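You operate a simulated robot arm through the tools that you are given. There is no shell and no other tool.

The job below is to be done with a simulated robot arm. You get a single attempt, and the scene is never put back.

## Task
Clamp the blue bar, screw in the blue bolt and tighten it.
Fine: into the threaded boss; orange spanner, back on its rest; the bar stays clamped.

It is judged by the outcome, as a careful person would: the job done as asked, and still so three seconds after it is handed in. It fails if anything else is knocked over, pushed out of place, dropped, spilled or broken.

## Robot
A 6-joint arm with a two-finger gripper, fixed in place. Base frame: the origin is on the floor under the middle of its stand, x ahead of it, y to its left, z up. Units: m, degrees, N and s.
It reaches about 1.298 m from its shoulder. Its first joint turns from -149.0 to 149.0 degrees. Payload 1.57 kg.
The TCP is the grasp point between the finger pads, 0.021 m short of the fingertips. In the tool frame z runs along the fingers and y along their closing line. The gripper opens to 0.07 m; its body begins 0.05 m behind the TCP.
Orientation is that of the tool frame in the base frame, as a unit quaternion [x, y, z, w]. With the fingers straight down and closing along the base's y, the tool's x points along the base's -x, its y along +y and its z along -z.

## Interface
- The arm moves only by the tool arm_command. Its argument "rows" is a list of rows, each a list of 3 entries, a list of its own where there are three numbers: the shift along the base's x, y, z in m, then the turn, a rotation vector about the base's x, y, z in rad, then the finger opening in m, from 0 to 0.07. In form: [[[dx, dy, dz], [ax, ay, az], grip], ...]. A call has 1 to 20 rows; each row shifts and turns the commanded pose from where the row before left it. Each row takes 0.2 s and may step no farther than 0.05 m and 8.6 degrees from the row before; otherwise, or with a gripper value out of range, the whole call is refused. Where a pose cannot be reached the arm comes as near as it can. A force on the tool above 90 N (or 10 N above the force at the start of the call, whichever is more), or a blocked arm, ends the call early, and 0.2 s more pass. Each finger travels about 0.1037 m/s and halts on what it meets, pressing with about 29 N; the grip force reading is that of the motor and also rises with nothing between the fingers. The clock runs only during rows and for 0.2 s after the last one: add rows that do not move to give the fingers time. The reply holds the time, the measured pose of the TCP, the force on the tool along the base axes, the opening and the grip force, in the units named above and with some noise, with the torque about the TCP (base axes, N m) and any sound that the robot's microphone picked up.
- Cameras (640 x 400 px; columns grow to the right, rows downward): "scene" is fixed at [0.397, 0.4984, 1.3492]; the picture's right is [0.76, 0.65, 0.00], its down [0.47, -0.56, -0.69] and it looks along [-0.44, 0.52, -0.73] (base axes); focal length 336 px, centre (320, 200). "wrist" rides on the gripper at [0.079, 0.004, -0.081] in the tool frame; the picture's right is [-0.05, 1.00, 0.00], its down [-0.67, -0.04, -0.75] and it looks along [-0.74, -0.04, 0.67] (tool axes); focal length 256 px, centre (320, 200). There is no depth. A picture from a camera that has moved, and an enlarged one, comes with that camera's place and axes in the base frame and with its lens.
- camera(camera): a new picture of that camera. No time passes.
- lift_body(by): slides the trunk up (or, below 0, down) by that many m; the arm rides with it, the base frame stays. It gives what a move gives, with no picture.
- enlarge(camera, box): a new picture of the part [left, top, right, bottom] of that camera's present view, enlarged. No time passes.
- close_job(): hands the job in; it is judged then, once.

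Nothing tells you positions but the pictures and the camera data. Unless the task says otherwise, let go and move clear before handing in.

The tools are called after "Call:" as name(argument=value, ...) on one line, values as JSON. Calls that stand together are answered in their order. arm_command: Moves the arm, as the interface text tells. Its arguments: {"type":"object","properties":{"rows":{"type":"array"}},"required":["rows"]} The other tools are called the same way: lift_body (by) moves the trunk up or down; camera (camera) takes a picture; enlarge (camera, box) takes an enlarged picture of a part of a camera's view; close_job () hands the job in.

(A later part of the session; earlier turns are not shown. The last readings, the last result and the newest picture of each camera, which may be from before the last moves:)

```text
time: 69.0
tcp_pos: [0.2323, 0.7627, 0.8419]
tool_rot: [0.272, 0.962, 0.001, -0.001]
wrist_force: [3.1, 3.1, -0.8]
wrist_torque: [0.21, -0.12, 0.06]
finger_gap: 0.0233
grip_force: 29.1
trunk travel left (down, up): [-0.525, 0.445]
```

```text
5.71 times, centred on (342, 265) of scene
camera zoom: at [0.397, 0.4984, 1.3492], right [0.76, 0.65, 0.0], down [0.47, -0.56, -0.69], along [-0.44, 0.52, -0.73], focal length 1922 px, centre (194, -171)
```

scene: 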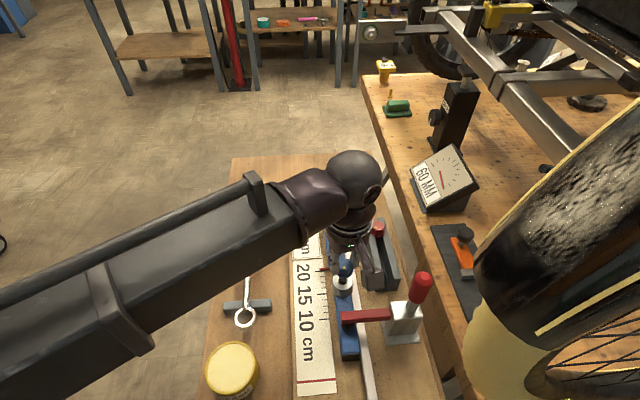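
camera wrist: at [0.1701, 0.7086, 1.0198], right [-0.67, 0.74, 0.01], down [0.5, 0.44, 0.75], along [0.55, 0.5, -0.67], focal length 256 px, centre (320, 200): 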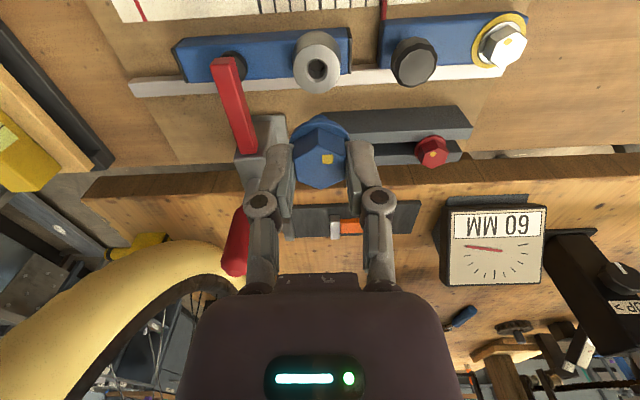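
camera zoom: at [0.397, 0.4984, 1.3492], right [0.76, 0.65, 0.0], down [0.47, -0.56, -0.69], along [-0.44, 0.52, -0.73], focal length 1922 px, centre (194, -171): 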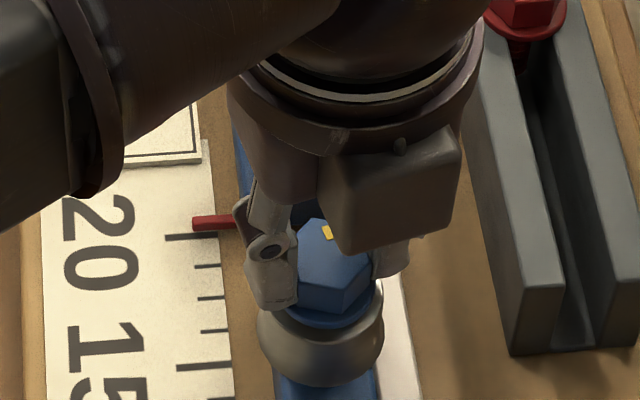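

The forces are small and about 3 mm of gap remains under the flange. Continuing clockwise.

Call:
arm_command(rows=[[[0, 0, 0], [0, 0, -0.146], 0.015], [[0, 0, 0], [0, 0, -0.146], 0.015], [[0, 0, 0], [0, 0, -0.146], 0.015], [[0, 0, 0], [0, 0, -0.146], 0.015], [[0, 0, 0], [0, 0, -0.146], 0.015]])

Call:
enlarge(camera="wrist", box=[260, 80, 388, 180])

```text
time: 70.2
tcp_pos: [0.2331, 0.7616, 0.8433]
tool_rot: [0.598, 0.802, -0.001, 0.0]
wrist_force: [-8.0, 3.7, -9.8]
wrist_torque: [0.57, 0.31, 0.05]
finger_gap: 0.0232
grip_force: 29.0
trunk travel left (down, up): [-0.525, 0.445]
```

```text
4.00 times, centred on (324, 130) of wrist
camera zoom: at [0.2139, 0.8395, 0.9234], right [0.97, 0.23, 0.0], down [0.16, -0.65, 0.74], along [0.17, -0.72, -0.67], focal length 1024 px, centre (304, 480)
```

zoom: 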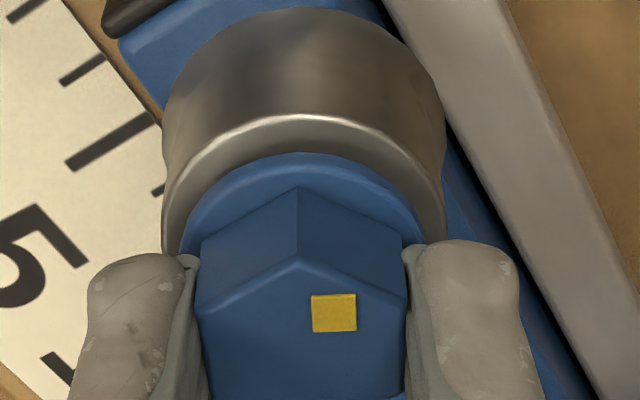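

Call:
lift_body(by=-0.001)

Call:
arm_command(rows=[[[-0.0008, 0.0004, 0], [0, 0, 0], 0.015], [[0, 0, 0], [0, 0, -0.144], 0.015], [[0, 0, 0], [0, 0, -0.144], 0.015], [[0, 0, 0], [0, 0, 0], 0.015]])

```text
time: 70.7
tcp_pos: [0.2315, 0.7624, 0.8428]
tool_rot: [0.596, 0.803, 0.0, 0.0]
wrist_force: [-9.1, 5.5, 0.2]
wrist_torque: [0.42, 0.27, 0.0]
finger_gap: 0.0233
grip_force: 28.4
trunk travel left (down, up): [-0.524, 0.446]
```

```text
time: 71.7
tcp_pos: [0.2317, 0.7624, 0.8425]
tool_rot: [0.706, 0.708, 0.0, 0.0]
wrist_force: [-2.7, -0.4, -3.2]
wrist_torque: [0.13, 0.02, 0.01]
finger_gap: 0.0234
grip_force: 29.2
trunk travel left (down, up): [-0.524, 0.446]
```

The bolt has turned 240° and advanced about 3–4 mm. I'll release it, check that it stays, then swing the open hand back counter-clockwise by 240° to re-grip.

Call:
arm_command(rows=[[[0, 0, 0], [0, 0, 0], 0.03], [[0, 0, 0], [0, 0, 0], 0.045], [[0, 0, 0], [0, 0, 0], 0.045]])

Call:
enlarge(camera="wrist", box=[260, 80, 388, 180])

Call:
enlarge(camera="scene", box=[310, 230, 374, 300])

```text
time: 72.5
tcp_pos: [0.2318, 0.7633, 0.8429]
tool_rot: [0.706, 0.708, 0.001, 0.0]
wrist_force: [0.0, 0.7, -0.5]
wrist_torque: [0.0, -0.03, 0.0]
finger_gap: 0.045
grip_force: 0.1
trunk travel left (down, up): [-0.524, 0.446]
```

```text
4.00 times, centred on (324, 130) of wrist
camera zoom: at [0.2363, 0.8416, 0.9231], right [1.0, -0.05, 0.0], down [-0.03, -0.67, 0.74], along [-0.04, -0.74, -0.67], focal length 1024 px, centre (304, 480)
```

zoom: 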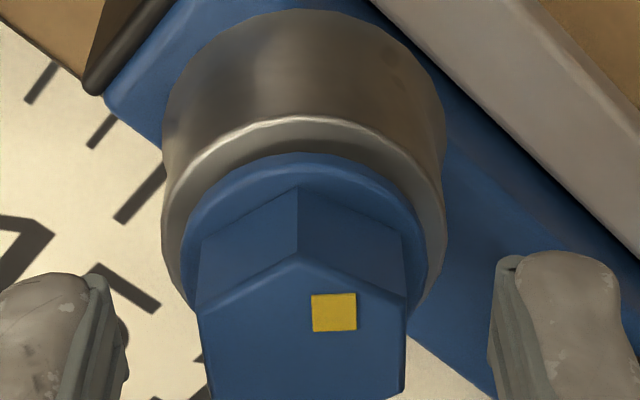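

```text
5.71 times, centred on (342, 265) of scene
camera zoom: at [0.397, 0.4984, 1.3492], right [0.76, 0.65, 0.0], down [0.47, -0.56, -0.69], along [-0.44, 0.52, -0.73], focal length 1922 px, centre (194, -171)
```

zoom: 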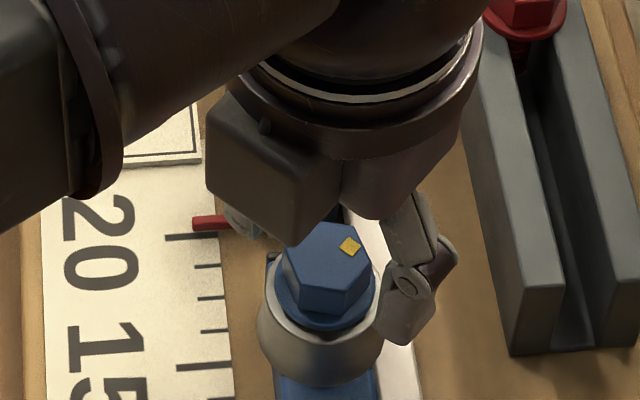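

The bolt holds in the boss. Swinging the open hand back 240°.

Call:
arm_command(rows=[[[0, 0, 0], [0, 0, 0.1444], 0.045], [[0, 0, 0], [0, 0, 0.1444], 0.045], [[0, 0, 0], [0, 0, 0.1444], 0.045], [[0, 0, 0], [0, 0, 0.1444], 0.045], [[0, 0, 0], [0, 0, 0.1444], 0.045], [[0, 0, 0], [0, 0, 0.1444], 0.045], [[0, 0, 0], [0, 0, 0.1444], 0.045], [[0, 0, 0], [0, 0, 0.1444], 0.045], [[0, 0, 0], [0, 0, 0.1444], 0.045], [[0, 0, 0], [0, 0, 0.1444], 0.045], [[0, 0, 0], [0, 0, 0.1444], 0.045], [[0, 0, 0], [0, 0, 0.1444], 0.045], [[0, 0, 0], [0, 0, 0.1444], 0.045], [[0, 0, 0], [0, 0, 0.1444], 0.045], [[0, 0, 0], [0, 0, 0.1444], 0.045], [[0, 0, 0], [0, 0, 0.1444], 0.045], [[0, 0, 0], [0, 0, 0.1444], 0.045], [[0, 0, 0], [0, 0, 0.1444], 0.045], [[0, 0, 0], [0, 0, 0.1444], 0.045], [[0, 0, 0], [0, 0, 0.1444], 0.045]])

Call:
arm_command(rows=[[[0, 0, 0], [0, 0, 0.1444], 0.045], [[0, 0, 0], [0, 0, 0.1444], 0.045], [[0, 0, 0], [0, 0, 0.1444], 0.045], [[0, 0, 0], [0, 0, 0.1444], 0.045], [[0, 0, 0], [0, 0, 0.1444], 0.045], [[0, 0, 0], [0, 0, 0.1444], 0.045], [[0, 0, 0], [0, 0, 0.1444], 0.045], [[0, 0, 0], [0, 0, 0.1444], 0.045], [[0, 0, 0], [0, 0, 0.1444], 0.045], [[0, 0, 0], [0, 0, 0], 0.045]])

Call:
enlarge(camera="wrist", box=[260, 80, 388, 180])

Call:
enlarge(camera="scene", box=[310, 230, 438, 330])

```text
time: 76.7
tcp_pos: [0.2308, 0.7615, 0.8429]
tool_rot: [-0.614, 0.789, 0.0, 0.0]
wrist_force: [-0.7, 0.0, -0.1]
wrist_torque: [0.01, 0.01, 0.0]
finger_gap: 0.0452
grip_force: 0.0
trunk travel left (down, up): [-0.524, 0.446]
```

```text
time: 78.9
tcp_pos: [0.2313, 0.7608, 0.8435]
tool_rot: [0.966, -0.257, 0.001, 0.001]
wrist_force: [-0.7, -0.1, -0.5]
wrist_torque: [0.01, -0.01, -0.01]
finger_gap: 0.0448
grip_force: 0.1
trunk travel left (down, up): [-0.524, 0.446]
```

```text
4.00 times, centred on (324, 130) of wrist
camera zoom: at [0.2992, 0.7187, 0.9231], right [-0.54, -0.84, 0.0], down [-0.56, 0.36, 0.74], along [-0.62, 0.4, -0.67], focal length 1024 px, centre (304, 480)
```

zoom: 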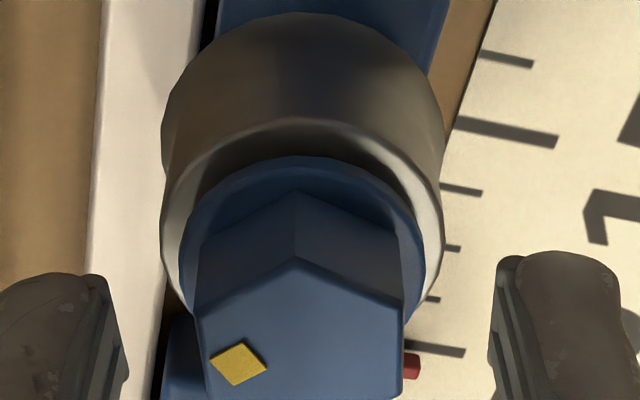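

```text
4.00 times, centred on (374, 280) of scene
camera zoom: at [0.397, 0.4984, 1.3492], right [0.76, 0.65, 0.0], down [0.47, -0.56, -0.69], along [-0.44, 0.52, -0.73], focal length 1345 px, centre (104, -120)
```

zoom: 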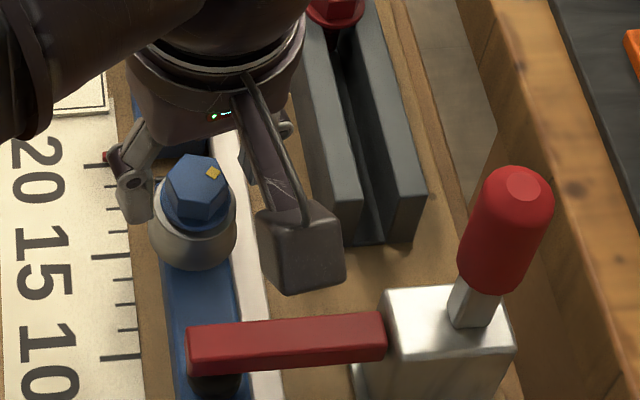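

Re-gripping on the flats and continuing clockwise with small follow-down steps.

Call:
arm_command(rows=[[[0, 0, 0], [0, 0, 0], 0.03], [[0, 0, 0], [0, 0, 0], 0.015], [[0, 0, 0], [0, 0, 0], 0.015], [[0, 0, 0], [0, 0, -0.146], 0.015], [[0, 0, 0], [0, 0, -0.146], 0.015], [[0, 0, 0], [0, 0, -0.146], 0.015], [[0, 0, 0], [0, 0, -0.146], 0.015], [[0, 0, 0], [0, 0, -0.146], 0.015], [[0, 0, 0], [0, 0, -0.146], 0.015], [[0, 0, 0], [0, 0, -0.146], 0.015], [[0, 0, 0], [0, 0, -0.146], 0.015]])

Call:
enlarge(camera="wrist", box=[260, 80, 388, 180])

```text
time: 81.3
tcp_pos: [0.232, 0.7605, 0.8423]
tool_rot: [-0.663, 0.749, 0.0, 0.0]
wrist_force: [-3.2, -3.0, -8.3]
wrist_torque: [-0.06, 0.11, 0.07]
finger_gap: 0.0235
grip_force: 29.6
trunk travel left (down, up): [-0.524, 0.446]
```

```text
4.00 times, centred on (324, 130) of wrist
camera zoom: at [0.2184, 0.6838, 0.9227], right [-0.98, 0.18, 0.0], down [0.12, 0.66, 0.74], along [0.13, 0.73, -0.67], focal length 1024 px, centre (304, 480)
```

zoom: 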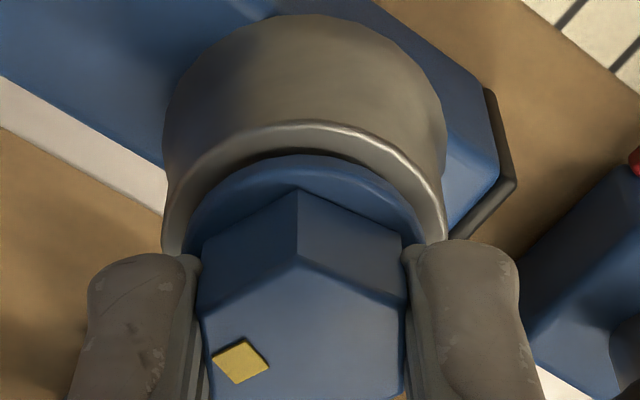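

Call:
lift_body(by=-0.001)

Call:
arm_command(rows=[[[0, 0, 0], [0, 0, -0.146], 0.015], [[0, 0, 0], [0, 0, -0.146], 0.015], [[0, 0, 0], [0, 0, -0.146], 0.015], [[0, 0, 0], [0, 0, -0.146], 0.015], [[0, 0, 0], [0, 0, -0.146], 0.015], [[0, 0, 0], [0, 0, -0.146], 0.015], [[0, 0, 0], [0, 0, -0.146], 0.015], [[0, 0, 0], [0, 0, -0.146], 0.015]])

Call:
enlarge(camera="wrist", box=[260, 80, 388, 180])

```text
time: 81.8
tcp_pos: [0.2316, 0.7625, 0.8419]
tool_rot: [-0.663, 0.749, 0.0, -0.001]
wrist_force: [-2.4, -1.1, 0.5]
wrist_torque: [-0.1, 0.08, -0.02]
finger_gap: 0.0233
grip_force: 28.6
trunk travel left (down, up): [-0.523, 0.447]
```

```text
time: 83.7
tcp_pos: [0.2317, 0.7629, 0.8414]
tool_rot: [-0.138, 0.99, 0.0, 0.0]
wrist_force: [-2.1, 2.3, 0.0]
wrist_torque: [0.05, -0.02, 0.32]
finger_gap: 0.0267
grip_force: 29.0
trunk travel left (down, up): [-0.523, 0.447]
```

```text
4.00 times, centred on (324, 130) of wrist
camera zoom: at [0.1553, 0.7446, 0.9219], right [-0.22, 0.97, 0.0], down [0.65, 0.15, 0.74], along [0.73, 0.17, -0.67], focal length 1024 px, centre (304, 480)
```

zoom: 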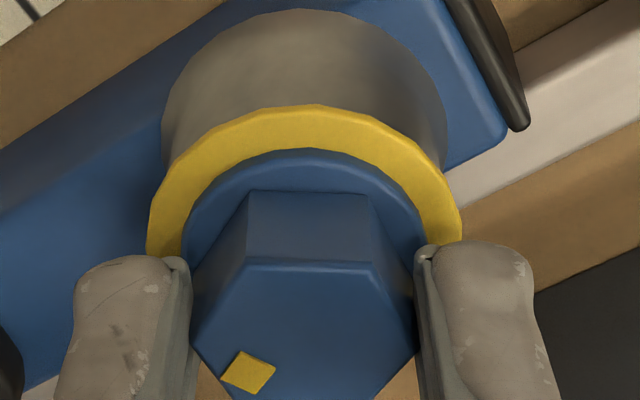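

A yellow collar appeared under the head and the fingers slipped on the corners: the bolt is now seated hand-tight. I'll let go, rise, and look at it and the spanner.

Call:
arm_command(rows=[[[0, 0, 0], [0, 0, 0], 0.04], [[0, 0, 0], [0, 0, 0], 0.06], [[0, 0, 0], [0, 0, 0], 0.06]])

Call:
lift_body(by=0.12)

Call:
camera(camera="wrist")

Call:
enlarge(camera="scene", box=[300, 230, 428, 330])

```text
time: 84.5
tcp_pos: [0.233, 0.7614, 0.8411]
tool_rot: [-0.141, 0.99, 0.0, 0.0]
wrist_force: [0.0, 0.4, 0.3]
wrist_torque: [0.04, 0.0, 0.02]
finger_gap: 0.06
grip_force: 0.1
trunk travel left (down, up): [-0.523, 0.447]
```

```text
time: 86.0
tcp_pos: [0.2319, 0.7635, 0.9606]
tool_rot: [-0.14, 0.99, -0.001, 0.0]
wrist_force: [-0.2, -0.8, -0.7]
wrist_torque: [-0.02, 0.0, 0.0]
finger_gap: 0.0601
grip_force: 0.1
trunk travel left (down, up): [-0.643, 0.327]
```

```text
taken
camera wrist: at [0.1553, 0.7443, 1.042], right [-0.23, 0.97, 0.0], down [0.65, 0.15, 0.74], along [0.73, 0.17, -0.67], focal length 256 px, centre (320, 200)
```

wrist: 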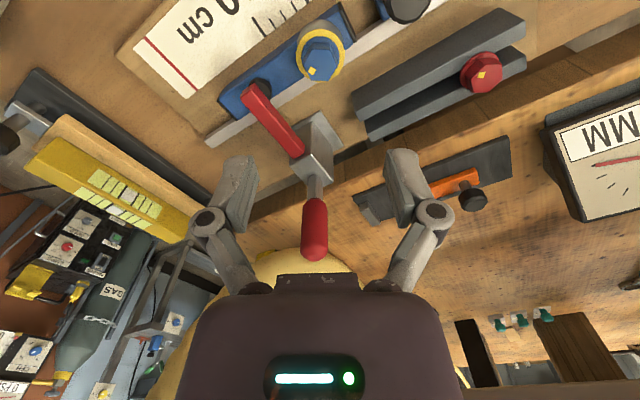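

```text
4.00 times, centred on (364, 280) of scene
camera zoom: at [0.397, 0.4984, 1.3492], right [0.76, 0.65, 0.0], down [0.47, -0.56, -0.69], along [-0.44, 0.52, -0.73], focal length 1345 px, centre (144, -120)
```

zoom: 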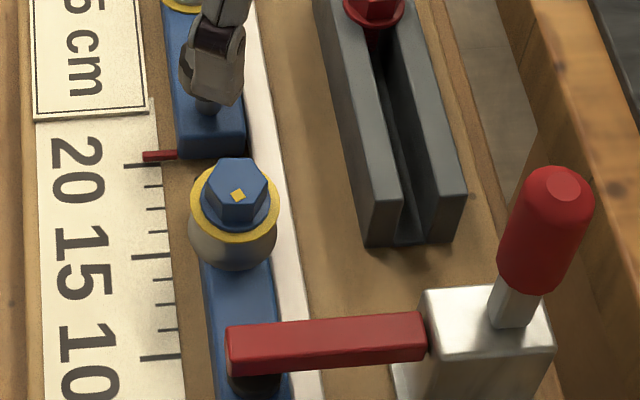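

The bolt is seated with its yellow collar showing. The spanner lies along the jig direction at z≈0.775: ring near [0.128, 0.609], handle from [0.07, 0.669] to [−0.02, 0.76]. I'll move above the handle with ψ=−45° so the fingers close across it.

Call:
arm_command(rows=[[[-0.0227, -0.0096, 0], [0, 0, -0.1335], 0.06], [[-0.0227, -0.0096, 0], [0, 0, -0.1335], 0.06], [[-0.0227, -0.0096, 0], [0, 0, -0.1335], 0.06], [[-0.0227, -0.0096, 0], [0, 0, -0.1335], 0.06], [[-0.0227, -0.0096, 0], [0, 0, -0.1335], 0.06], [[-0.0227, -0.0096, 0], [0, 0, -0.1335], 0.06], [[-0.0227, -0.0096, 0], [0, 0, -0.1335], 0.06], [[-0.0226, -0.0093, 0], [0, 0, -0.1335], 0.06], [[0, 0, 0], [0, 0, 0], 0.06]])

Call:
camera(camera="wrist")

Call:
enlarge(camera="scene", box=[200, 210, 360, 330])

```text
time: 88.0
tcp_pos: [0.0487, 0.6846, 0.9613]
tool_rot: [0.385, 0.923, 0.0, 0.0]
wrist_force: [0.0, -0.6, 0.0]
wrist_torque: [0.01, -0.04, -0.01]
finger_gap: 0.0601
grip_force: 0.1
trunk travel left (down, up): [-0.643, 0.327]
```

```text
taken
camera wrist: at [-0.0027, 0.7449, 1.0421], right [0.75, 0.67, 0.0], down [0.45, -0.5, 0.74], along [0.5, -0.56, -0.67], focal length 256 px, centre (320, 200)
```

wrist: 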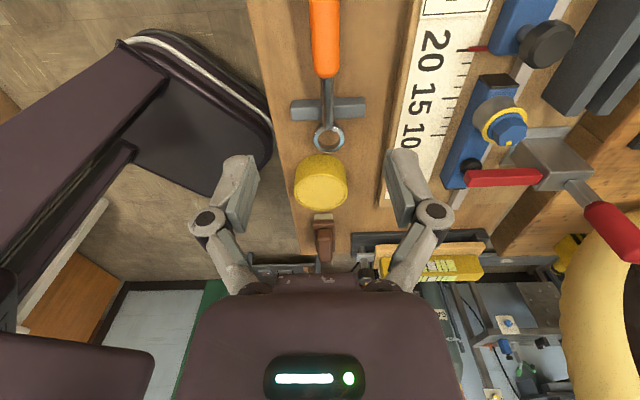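

```text
3.33 times, centred on (280, 270) of scene
camera zoom: at [0.397, 0.4984, 1.3492], right [0.76, 0.65, 0.0], down [0.47, -0.56, -0.69], along [-0.44, 0.52, -0.73], focal length 1121 px, centre (453, -33)
```

zoom: 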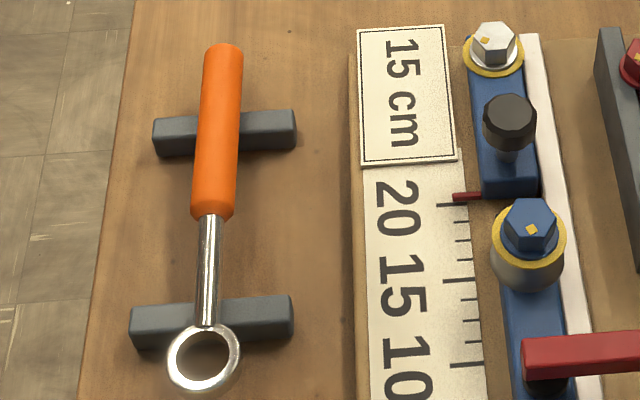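

Call:
enlarge(camera="wrist", box=[270, 0, 390, 160])

Call:
enlarge(camera="wrist", box=[460, 70, 556, 150])

```text
2.50 times, centred on (330, 80) of wrist
camera zoom: at [-0.0027, 0.7449, 1.0421], right [0.75, 0.67, 0.0], down [0.45, -0.5, 0.74], along [0.5, -0.56, -0.67], focal length 640 px, centre (295, 500)
```

zoom: 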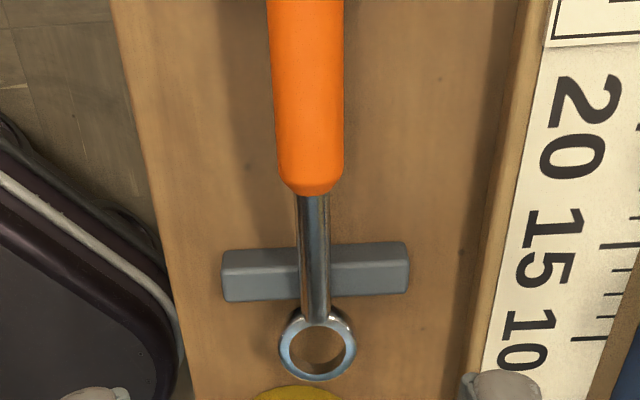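

```text
5.00 times, centred on (508, 110) of wrist
camera zoom: at [-0.0027, 0.7449, 1.0421], right [0.75, 0.67, 0.0], down [0.45, -0.5, 0.74], along [0.5, -0.56, -0.67], focal length 1280 px, centre (-620, 650)
```

zoom: 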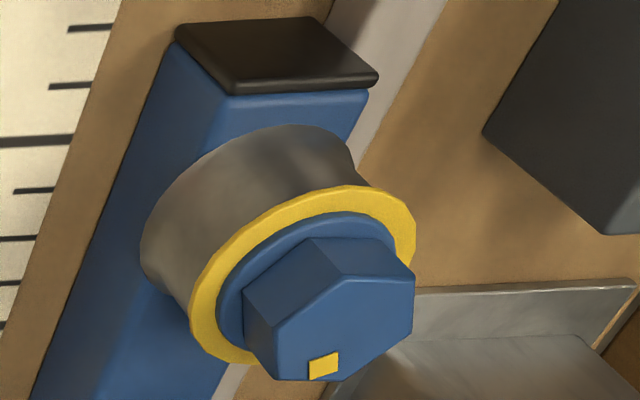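

The handle is 26 mm thick, its axis exactly along the jig and 5 mm to the side of my grasp line. I'll shift 5 mm, then lower part way and check.

Call:
arm_command(rows=[[[0.0036, 0.0036, 0], [0, 0, 0], 0.06], [[0, 0, 0], [0, 0, 0], 0.06]])

Call:
lift_body(by=-0.13)

Call:
camera(camera="wrist")

Call:
enlarge(camera="scene", box=[200, 210, 360, 330])

```text
time: 88.5
tcp_pos: [0.0535, 0.6902, 0.9612]
tool_rot: [0.383, 0.924, 0.0, 0.0]
wrist_force: [-0.1, 0.7, -0.6]
wrist_torque: [-0.02, 0.01, 0.01]
finger_gap: 0.06
grip_force: 0.1
trunk travel left (down, up): [-0.643, 0.327]
```

```text
time: 90.1
tcp_pos: [0.052, 0.6875, 0.8328]
tool_rot: [0.383, 0.924, 0.0, 0.0]
wrist_force: [-1.1, -0.4, 0.1]
wrist_torque: [-0.02, 0.02, 0.01]
finger_gap: 0.0602
grip_force: 0.0
trunk travel left (down, up): [-0.513, 0.457]
```

```text
taken
camera wrist: at [0.0008, 0.7485, 0.9122], right [0.74, 0.67, 0.0], down [0.45, -0.5, 0.74], along [0.5, -0.55, -0.67], focal length 256 px, centre (320, 200)
```

wrist: 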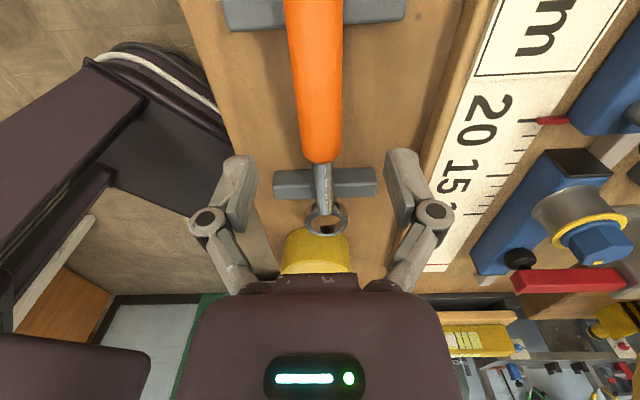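

```text
3.33 times, centred on (280, 270) of scene
camera zoom: at [0.397, 0.4984, 1.3492], right [0.76, 0.65, 0.0], down [0.47, -0.56, -0.69], along [-0.44, 0.52, -0.73], focal length 1121 px, centre (453, -33)
```

zoom: 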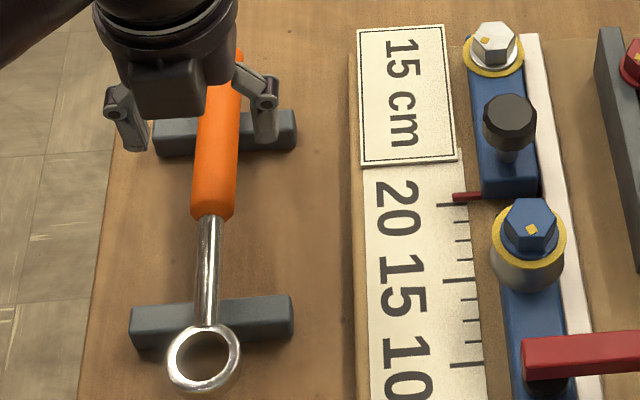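

The grip point is clear of both rest blocks and centred within 1 mm. Lowering to the handle and closing.

Call:
arm_command(rows=[[[-0.0006, -0.0006, 0], [0, 0, 0], 0.06]])

Call:
lift_body(by=-0.056)

Call:
enlarge(camera="wrist", box=[200, 50, 440, 200])

Call:
enlarge(camera="scene", box=[200, 210, 360, 330])

```text
time: 90.5
tcp_pos: [0.0523, 0.6881, 0.8314]
tool_rot: [0.383, 0.924, 0.001, 0.0]
wrist_force: [0.1, -0.4, -0.9]
wrist_torque: [-0.01, 0.02, -0.03]
finger_gap: 0.0601
grip_force: 0.2
trunk travel left (down, up): [-0.513, 0.457]
```

```text
time: 91.5
tcp_pos: [0.054, 0.688, 0.7746]
tool_rot: [0.384, 0.923, 0.0, -0.001]
wrist_force: [1.2, 0.1, -0.2]
wrist_torque: [0.01, 0.01, -0.03]
finger_gap: 0.06
grip_force: 0.0
trunk travel left (down, up): [-0.457, 0.513]
```

```text
2.67 times, centred on (320, 125) of wrist
camera zoom: at [0.0005, 0.7476, 0.8561], right [0.74, 0.67, 0.0], down [0.45, -0.5, 0.74], along [0.5, -0.55, -0.67], focal length 683 px, centre (320, 400)
```

zoom: 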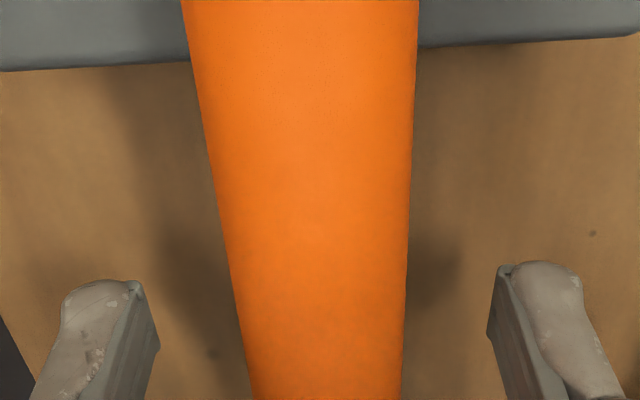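

```text
3.33 times, centred on (280, 270) of scene
camera zoom: at [0.397, 0.4984, 1.3492], right [0.76, 0.65, 0.0], down [0.47, -0.56, -0.69], along [-0.44, 0.52, -0.73], focal length 1121 px, centre (453, -33)
```

zoom: 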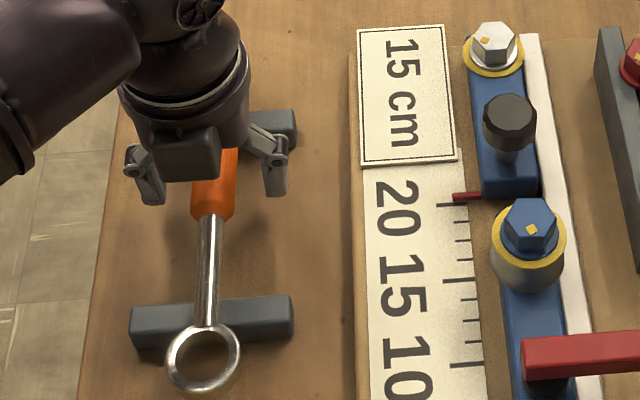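

Call:
arm_command(rows=[[[0, 0, 0], [0, 0, 0], 0.045], [[0, 0, 0], [0, 0, 0], 0.03], [[0, 0, 0], [0, 0, 0], 0.015], [[0, 0, 0], [0, 0, 0], 0.015], [[0, 0, 0], [0, 0, 0], 0.015]])

Call:
lift_body(by=0.005)

Call:
enlarge(camera="wrist", box=[200, 50, 440, 200])

Call:
enlarge(camera="scene", box=[200, 210, 360, 330])

```text
time: 92.7
tcp_pos: [0.0539, 0.6886, 0.7761]
tool_rot: [0.383, 0.924, 0.0, 0.0]
wrist_force: [-0.7, -0.9, 0.0]
wrist_torque: [0.02, 0.02, -0.04]
finger_gap: 0.0238
grip_force: 29.5
trunk travel left (down, up): [-0.457, 0.513]
```

```text
time: 93.2
tcp_pos: [0.0525, 0.6894, 0.7807]
tool_rot: [0.383, 0.924, 0.0, 0.0]
wrist_force: [0.6, 0.2, -1.8]
wrist_torque: [-0.04, 0.0, -0.01]
finger_gap: 0.0236
grip_force: 29.4
trunk travel left (down, up): [-0.462, 0.508]
```

```text
2.67 times, centred on (320, 125) of wrist
camera zoom: at [0.0005, 0.7478, 0.8609], right [0.74, 0.67, 0.0], down [0.45, -0.5, 0.74], along [0.5, -0.55, -0.67], focal length 683 px, centre (320, 400)
```

zoom: 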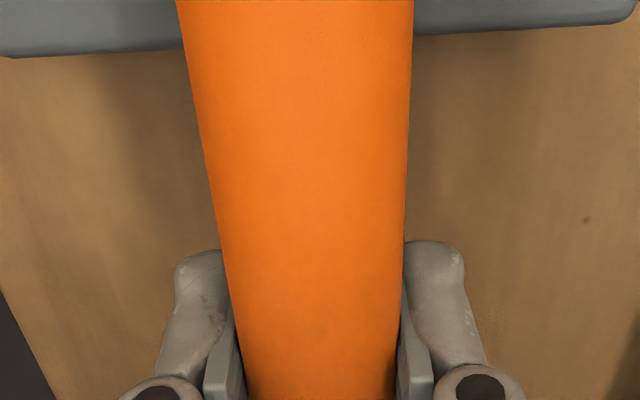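

```text
3.33 times, centred on (280, 270) of scene
camera zoom: at [0.397, 0.4984, 1.3492], right [0.76, 0.65, 0.0], down [0.47, -0.56, -0.69], along [-0.44, 0.52, -0.73], focal length 1121 px, centre (453, -33)
```

zoom: 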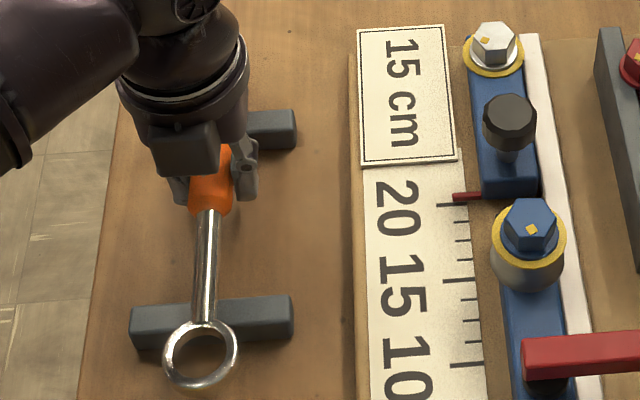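

The spanner is held and lifting off its rest (about 2 N). Raising it clear.

Call:
lift_body(by=0.14)

Call:
camera(camera="wrist")

Call:
camera(camera="scene")

```text
time: 94.9
tcp_pos: [0.0532, 0.6886, 0.9202]
tool_rot: [0.383, 0.924, -0.001, 0.0]
wrist_force: [0.8, -0.8, -1.2]
wrist_torque: [-0.04, 0.02, -0.01]
finger_gap: 0.0236
grip_force: 29.3
trunk travel left (down, up): [-0.602, 0.368]
```

```text
taken
camera wrist: at [0.0005, 0.7479, 1.0008], right [0.74, 0.67, 0.0], down [0.45, -0.5, 0.74], along [0.5, -0.55, -0.67], focal length 256 px, centre (320, 200)
```

wrist: 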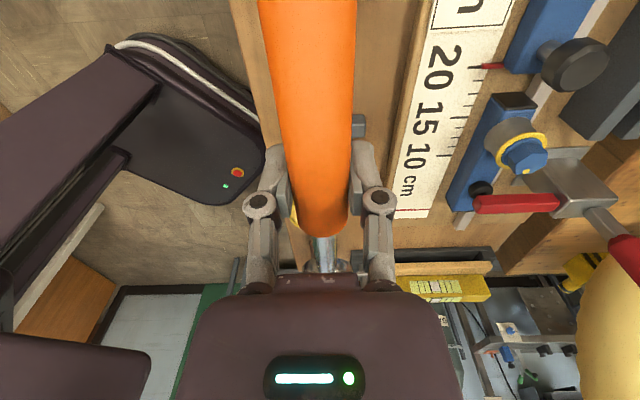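

```text
taken
```

scene: 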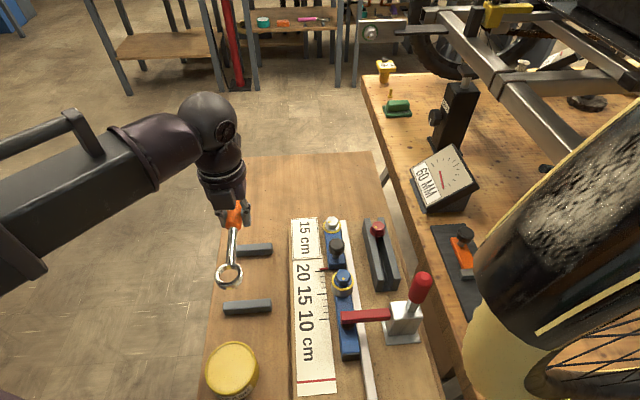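

The spanner is level in the grip with its ring 110 mm ahead of the grasp point. I'll carry it at this height so the ring comes over the bolt, with the handle pointing toward the free front-left side (ψ=100°).

Call:
arm_command(rows=[[[0.01102, -0.00196, 0], [0, 0, 0.1406], 0.015], [[0.01102, -0.00196, 0], [0, 0, 0.1406], 0.015], [[0.01102, -0.00196, 0], [0, 0, 0.1406], 0.015], [[0.01102, -0.00196, 0], [0, 0, 0.1406], 0.015], [[0.01102, -0.00196, 0], [0, 0, 0.1406], 0.015], [[0.01102, -0.00196, 0], [0, 0, 0.1406], 0.015], [[0.01102, -0.00196, 0], [0, 0, 0.1406], 0.015], [[0.01102, -0.00196, 0], [0, 0, 0.1406], 0.015], [[0.01102, -0.00196, 0], [0, 0, 0.1406], 0.015], [[0.01102, -0.00196, 0], [0, 0, 0.1406], 0.015], [[0.01102, -0.00196, 0], [0, 0, 0.1406], 0.015], [[0.01102, -0.00196, 0], [0, 0, 0.1406], 0.015], [[0.01102, -0.00196, 0], [0, 0, 0.1406], 0.015], [[0.01102, -0.00196, 0], [0, 0, 0.1406], 0.015], [[0.01102, -0.00196, 0], [0, 0, 0.1406], 0.015], [[0.01102, -0.00196, 0], [0, 0, 0.1406], 0.015], [[0.01102, -0.00196, 0], [0, 0, 0.1406], 0.015], [[0.01102, -0.00196, 0], [0, 0, 0.1406], 0.015], [[0, 0, 0], [0, 0, 0], 0.015]])

Call:
camera(camera="wrist")

Call:
camera(camera="scene")

Call:
enlarge(camera="scene", box=[290, 210, 386, 310])

```text
time: 98.9
tcp_pos: [0.2492, 0.6536, 0.9196]
tool_rot: [0.767, -0.642, 0.001, 0.001]
wrist_force: [0.2, -0.2, -2.4]
wrist_torque: [0.05, 0.03, 0.03]
finger_gap: 0.0239
grip_force: 28.6
trunk travel left (down, up): [-0.602, 0.368]
```

```text
taken
camera wrist: at [0.2613, 0.5741, 1.001], right [-0.99, -0.12, 0.0], down [-0.08, 0.66, 0.74], along [-0.09, 0.74, -0.67], focal length 256 px, centre (320, 200)
```

wrist: 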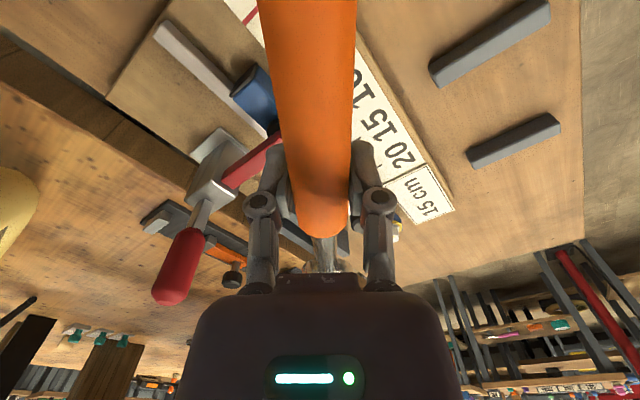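

```text
taken
```

scene: 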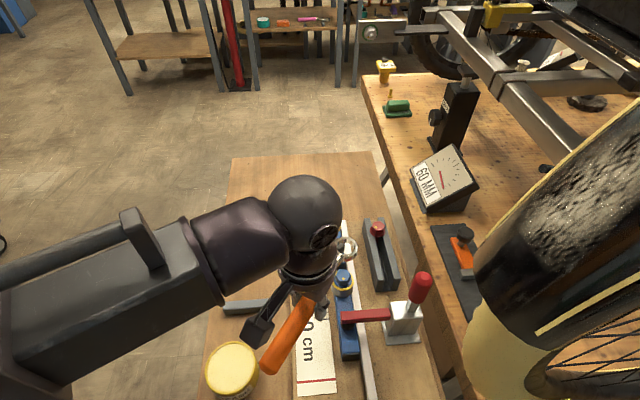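

```text
4.00 times, centred on (338, 260) of scene
camera zoom: at [0.397, 0.4984, 1.3492], right [0.76, 0.65, 0.0], down [0.47, -0.56, -0.69], along [-0.44, 0.52, -0.73], focal length 1345 px, centre (248, -40)
```

zoom: 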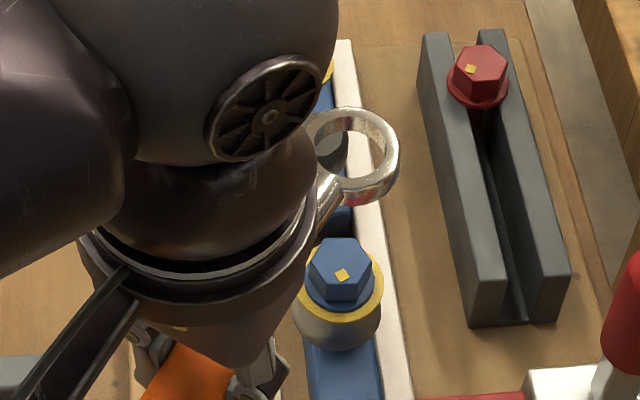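

The ring is almost exactly above the bolt (about 1–2 mm off by calculation, confirmed in the scene view). Small correction, then lowering to just above the head.

Call:
arm_command(rows=[[[0.0008, 0.0014, 0], [0, 0, 0], 0.015], [[0, 0, 0], [0, 0, 0], 0.015]])

Call:
lift_body(by=-0.055)

Call:
enlarge(camera="scene", box=[290, 210, 386, 310])

Call:
camera(camera="wrist")

```text
time: 99.5
tcp_pos: [0.2517, 0.655, 0.921]
tool_rot: [0.766, -0.643, 0.0, 0.001]
wrist_force: [-0.2, -0.2, -1.8]
wrist_torque: [0.02, -0.02, 0.02]
finger_gap: 0.0237
grip_force: 28.8
trunk travel left (down, up): [-0.602, 0.368]
```

```text
time: 100.5
tcp_pos: [0.2524, 0.6546, 0.8658]
tool_rot: [0.766, -0.643, 0.001, 0.0]
wrist_force: [-0.6, -0.2, -2.3]
wrist_torque: [0.06, 0.0, 0.0]
finger_gap: 0.0238
grip_force: 29.4
trunk travel left (down, up): [-0.547, 0.423]
```

```text
4.00 times, centred on (338, 260) of scene
camera zoom: at [0.397, 0.4984, 1.3492], right [0.76, 0.65, 0.0], down [0.47, -0.56, -0.69], along [-0.44, 0.52, -0.73], focal length 1345 px, centre (248, -40)
```

zoom: 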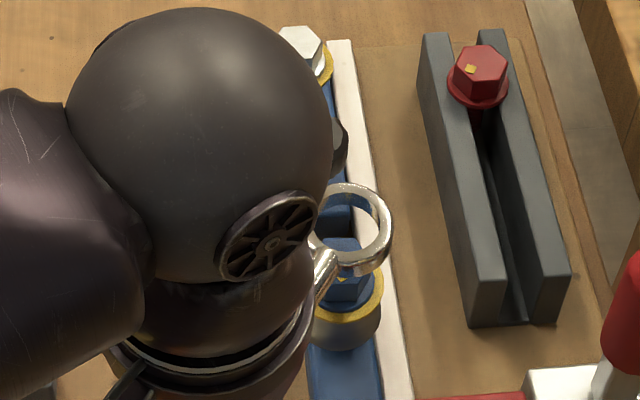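

```text
taken
camera wrist: at [0.2616, 0.5755, 0.9461], right [-0.99, -0.12, 0.0], down [-0.08, 0.66, 0.74], along [-0.09, 0.74, -0.67], focal length 256 px, centre (320, 200)
```

wrist: 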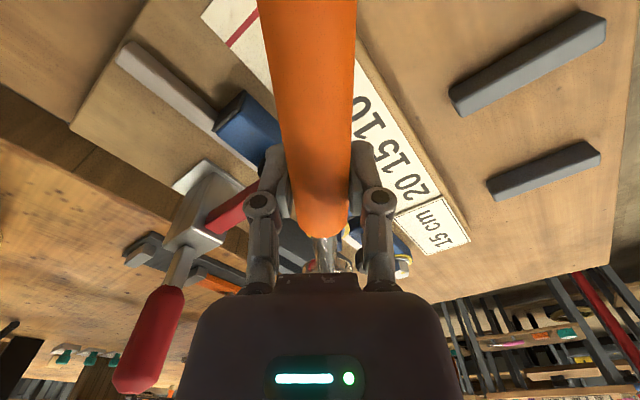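

Ring and bolt head are concentric in the scene view. Lowering further toward the head in small steps while watching the force.

Call:
lift_body(by=-0.02)

Call:
enlarge(camera="scene", box=[310, 240, 374, 290])

```text
time: 101.1
tcp_pos: [0.252, 0.6538, 0.8459]
tool_rot: [0.766, -0.643, 0.001, 0.0]
wrist_force: [-0.3, -1.1, -2.6]
wrist_torque: [0.06, 0.02, 0.01]
finger_gap: 0.0237
grip_force: 28.8
trunk travel left (down, up): [-0.527, 0.443]
```

```text
8.00 times, centred on (342, 265) of scene
camera zoom: at [0.397, 0.4984, 1.3492], right [0.76, 0.65, 0.0], down [0.47, -0.56, -0.69], along [-0.44, 0.52, -0.73], focal length 2690 px, centre (144, -320)
```

zoom: 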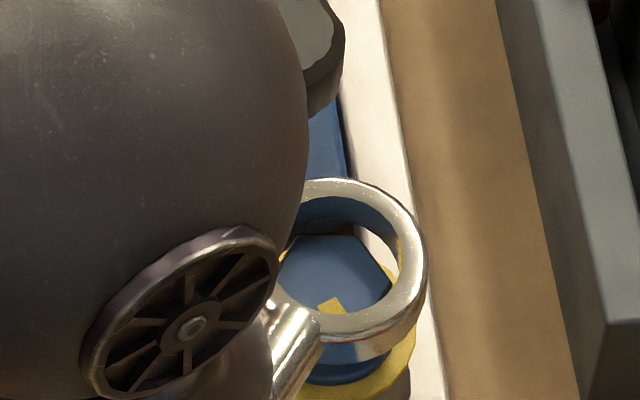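

Call:
lift_body(by=-0.005)

Call:
enlarge(camera="scene", box=[310, 240, 374, 290])

```text
time: 101.7
tcp_pos: [0.2516, 0.6543, 0.8415]
tool_rot: [0.766, -0.643, 0.001, -0.001]
wrist_force: [-0.7, -2.1, 2.9]
wrist_torque: [0.49, 0.1, 0.03]
finger_gap: 0.0238
grip_force: 29.2
trunk travel left (down, up): [-0.522, 0.448]
```

```text
8.00 times, centred on (342, 265) of scene
camera zoom: at [0.397, 0.4984, 1.3492], right [0.76, 0.65, 0.0], down [0.47, -0.56, -0.69], along [-0.44, 0.52, -0.73], focal length 2690 px, centre (144, -320)
```

zoom: 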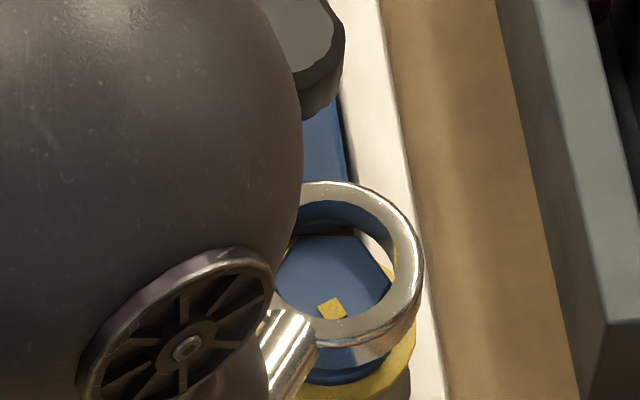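

Light contact (about 5 N): the ring is resting on the head rather than dropping over it, so its orientation or position is slightly off. I'll back off 3 mm and look closely at ring and hex.

Call:
lift_body(by=0.003)

Call:
enlarge(camera="scene", box=[338, 256, 370, 292])

Call:
enlarge(camera="wrist", box=[280, 200, 360, 290])

```text
time: 102.2
tcp_pos: [0.2527, 0.6538, 0.8421]
tool_rot: [0.766, -0.643, 0.001, 0.001]
wrist_force: [-0.9, 0.4, -2.5]
wrist_torque: [0.02, -0.01, -0.06]
finger_gap: 0.0238
grip_force: 29.5
trunk travel left (down, up): [-0.525, 0.445]
```

```text
11.11 times, centred on (354, 274) of scene
camera zoom: at [0.397, 0.4984, 1.3492], right [0.76, 0.65, 0.0], down [0.47, -0.56, -0.69], along [-0.44, 0.52, -0.73], focal length 3736 px, centre (-58, -622)
```

zoom: 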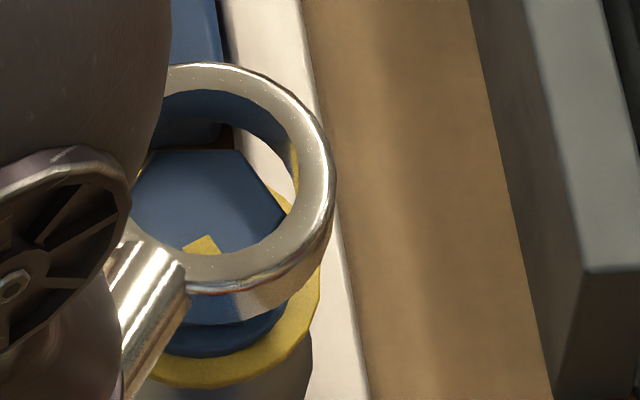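

```text
4.44 times, centred on (320, 245) of wrist
camera zoom: at [0.2617, 0.5757, 0.9239], right [-0.99, -0.12, 0.0], down [-0.08, 0.66, 0.74], along [-0.09, 0.74, -0.67], focal length 1138 px, centre (320, 0)
```

zoom: 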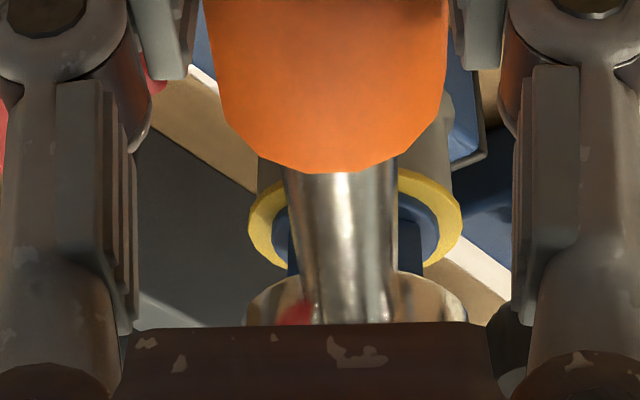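

The views agree to about 1–1.5 mm, which is near the ring's clearance, so I'll feel for it: press lightly and make tiny search moves until the ring drops over the hex.

Call:
lift_body(by=-0.0032)

Call:
arm_command(rows=[[[0.001, 0, 0], [0, 0, 0], 0.015], [[0, 0, 0], [0, 0, 0], 0.015]])

```text
time: 102.7
tcp_pos: [0.252, 0.6545, 0.8399]
tool_rot: [0.766, -0.643, 0.0, 0.0]
wrist_force: [-0.7, -0.6, 3.6]
wrist_torque: [0.65, 0.11, 0.09]
finger_gap: 0.0237
grip_force: 29.2
trunk travel left (down, up): [-0.521, 0.449]
```

```text
time: 103.3
tcp_pos: [0.251, 0.6542, 0.84]
tool_rot: [0.767, -0.641, 0.0, 0.0]
wrist_force: [-2.6, -1.4, 2.6]
wrist_torque: [0.49, 0.13, 0.34]
finger_gap: 0.0238
grip_force: 28.7
trunk travel left (down, up): [-0.521, 0.449]
```

Call:
arm_command(rows=[[[-0.001, 0, 0], [0, 0, 0], 0.015], [[-0.001, 0, 0], [0, 0, 0], 0.015], [[0, 0, 0], [0, 0, 0], 0.015]])

Call:
arm_command(rows=[[[0.001, -0.001, 0], [0, 0, 0], 0.015], [[0, 0, 0], [0, 0, 0], 0.015]])

Call:
arm_command(rows=[[[0, 0.002, 0], [0, 0, 0], 0.015], [[0, 0, 0], [0, 0, 0], 0.015]])

Call:
enlarge(camera="scene", box=[338, 256, 370, 292])

```text
time: 104.1
tcp_pos: [0.2519, 0.654, 0.8403]
tool_rot: [0.766, -0.643, 0.001, -0.001]
wrist_force: [2.9, -5.6, 1.9]
wrist_torque: [0.39, 0.04, -0.21]
finger_gap: 0.0236
grip_force: 28.4
trunk travel left (down, up): [-0.521, 0.449]
```

```text
time: 104.7
tcp_pos: [0.2511, 0.6534, 0.8408]
tool_rot: [0.766, -0.643, 0.0, 0.001]
wrist_force: [-2.2, 0.0, 0.8]
wrist_torque: [0.31, 0.12, 0.17]
finger_gap: 0.0235
grip_force: 29.3
trunk travel left (down, up): [-0.521, 0.449]
```

```text
time: 105.3
tcp_pos: [0.2523, 0.654, 0.8401]
tool_rot: [0.767, -0.642, 0.002, 0.0]
wrist_force: [-1.1, -5.1, 1.4]
wrist_torque: [0.34, 0.09, 0.23]
finger_gap: 0.0235
grip_force: 29.4
trunk travel left (down, up): [-0.521, 0.449]
```

```text
11.11 times, centred on (354, 274) of scene
camera zoom: at [0.397, 0.4984, 1.3492], right [0.76, 0.65, 0.0], down [0.47, -0.56, -0.69], along [-0.44, 0.52, -0.73], focal length 3736 px, centre (-58, -622)
```

zoom: 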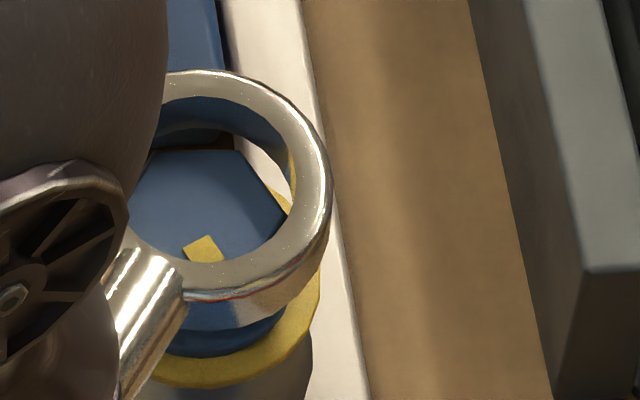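

Call:
arm_command(rows=[[[0.0015, -0.0005, 0], [0, 0, 0], 0.015], [[0, 0, 0], [0, 0, 0], 0.015]])

Call:
arm_command(rows=[[[0.0008, -0.0005, 0], [0, 0, 0], 0.015], [[0, 0, 0], [0, 0, 0], 0.015]])

Call:
enlarge(camera="scene", box=[338, 256, 370, 292])

Call:
enlarge(camera="wrist", box=[280, 200, 360, 290])

```text
time: 105.9
tcp_pos: [0.2516, 0.6552, 0.8405]
tool_rot: [0.766, -0.642, 0.0, 0.0]
wrist_force: [-3.4, -2.5, 2.3]
wrist_torque: [0.38, 0.18, 0.48]
finger_gap: 0.0236
grip_force: 28.9
trunk travel left (down, up): [-0.521, 0.449]
```

```text
time: 106.5
tcp_pos: [0.2526, 0.6541, 0.8398]
tool_rot: [0.766, -0.643, 0.001, -0.001]
wrist_force: [-3.3, -1.8, 2.2]
wrist_torque: [0.43, 0.19, 0.37]
finger_gap: 0.0238
grip_force: 29.1
trunk travel left (down, up): [-0.521, 0.449]
```

```text
11.11 times, centred on (354, 274) of scene
camera zoom: at [0.397, 0.4984, 1.3492], right [0.76, 0.65, 0.0], down [0.47, -0.56, -0.69], along [-0.44, 0.52, -0.73], focal length 3736 px, centre (-58, -622)
```

zoom: 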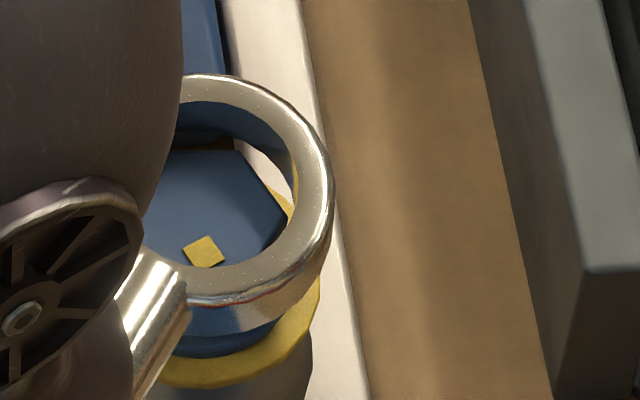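

```text
4.44 times, centred on (320, 245) of wrist
camera zoom: at [0.2638, 0.5753, 0.9211], right [-0.99, -0.12, 0.0], down [-0.08, 0.66, 0.74], along [-0.09, 0.74, -0.67], focal length 1138 px, centre (320, 0)
```

zoom: 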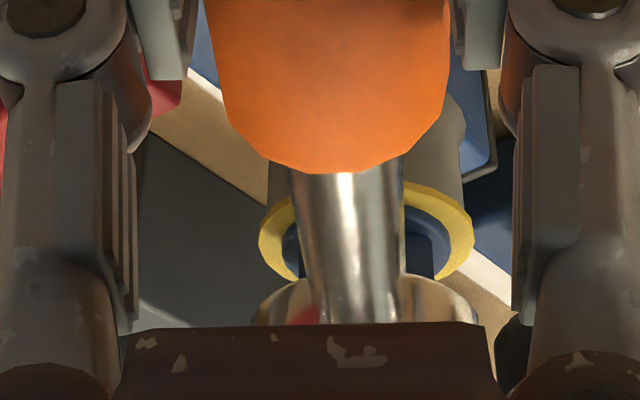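

The ring is concentric with the head now, so the hex orientation is the likely cause. I'll re-centre the hand, then sweep the spanner slowly around the bolt with this light preload so that the ring can drop when the flats line up.

Call:
arm_command(rows=[[[-0.0021, 0, 0], [0, 0, 0], 0.015], [[0, 0, 0], [0, 0, 0], 0.015]])

Call:
arm_command(rows=[[[-0.0048, -0.0008, 0], [0, 0, -0.0436], 0.015], [[-0.0049, -0.0005, 0], [0, 0, -0.0436], 0.015], [[0, 0, 0], [0, 0, 0], 0.015]])

Call:
enlarge(camera="wrist", box=[280, 200, 360, 290])

Call:
enlarge(camera="scene", box=[338, 256, 370, 292])

```text
time: 107.1
tcp_pos: [0.2514, 0.6534, 0.8393]
tool_rot: [0.766, -0.643, 0.001, 0.0]
wrist_force: [1.5, -0.8, -1.4]
wrist_torque: [0.2, 0.06, -0.06]
finger_gap: 0.0236
grip_force: 28.6
trunk travel left (down, up): [-0.521, 0.449]
```

```text
time: 107.9
tcp_pos: [0.2421, 0.6524, 0.84]
tool_rot: [0.737, -0.676, 0.0, 0.001]
wrist_force: [0.2, -1.4, 0.0]
wrist_torque: [0.21, 0.02, -0.04]
finger_gap: 0.0237
grip_force: 29.0
trunk travel left (down, up): [-0.521, 0.449]
```

```text
4.44 times, centred on (320, 245) of wrist
camera zoom: at [0.2453, 0.5737, 0.921], right [-1.0, -0.03, 0.0], down [-0.02, 0.67, 0.74], along [-0.02, 0.74, -0.67], focal length 1138 px, centre (320, 0)
```

zoom: 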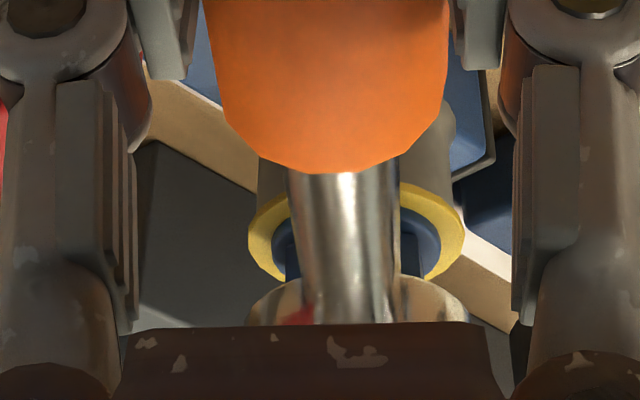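

```text
11.11 times, centred on (354, 274) of scene
camera zoom: at [0.397, 0.4984, 1.3492], right [0.76, 0.65, 0.0], down [0.47, -0.56, -0.69], along [-0.44, 0.52, -0.73], focal length 3736 px, centre (-58, -622)
```

zoom: 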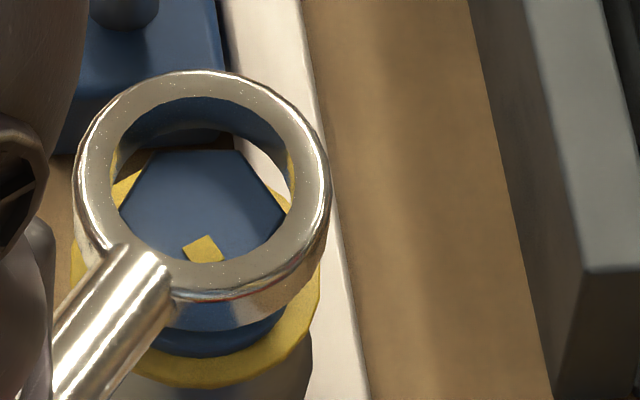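

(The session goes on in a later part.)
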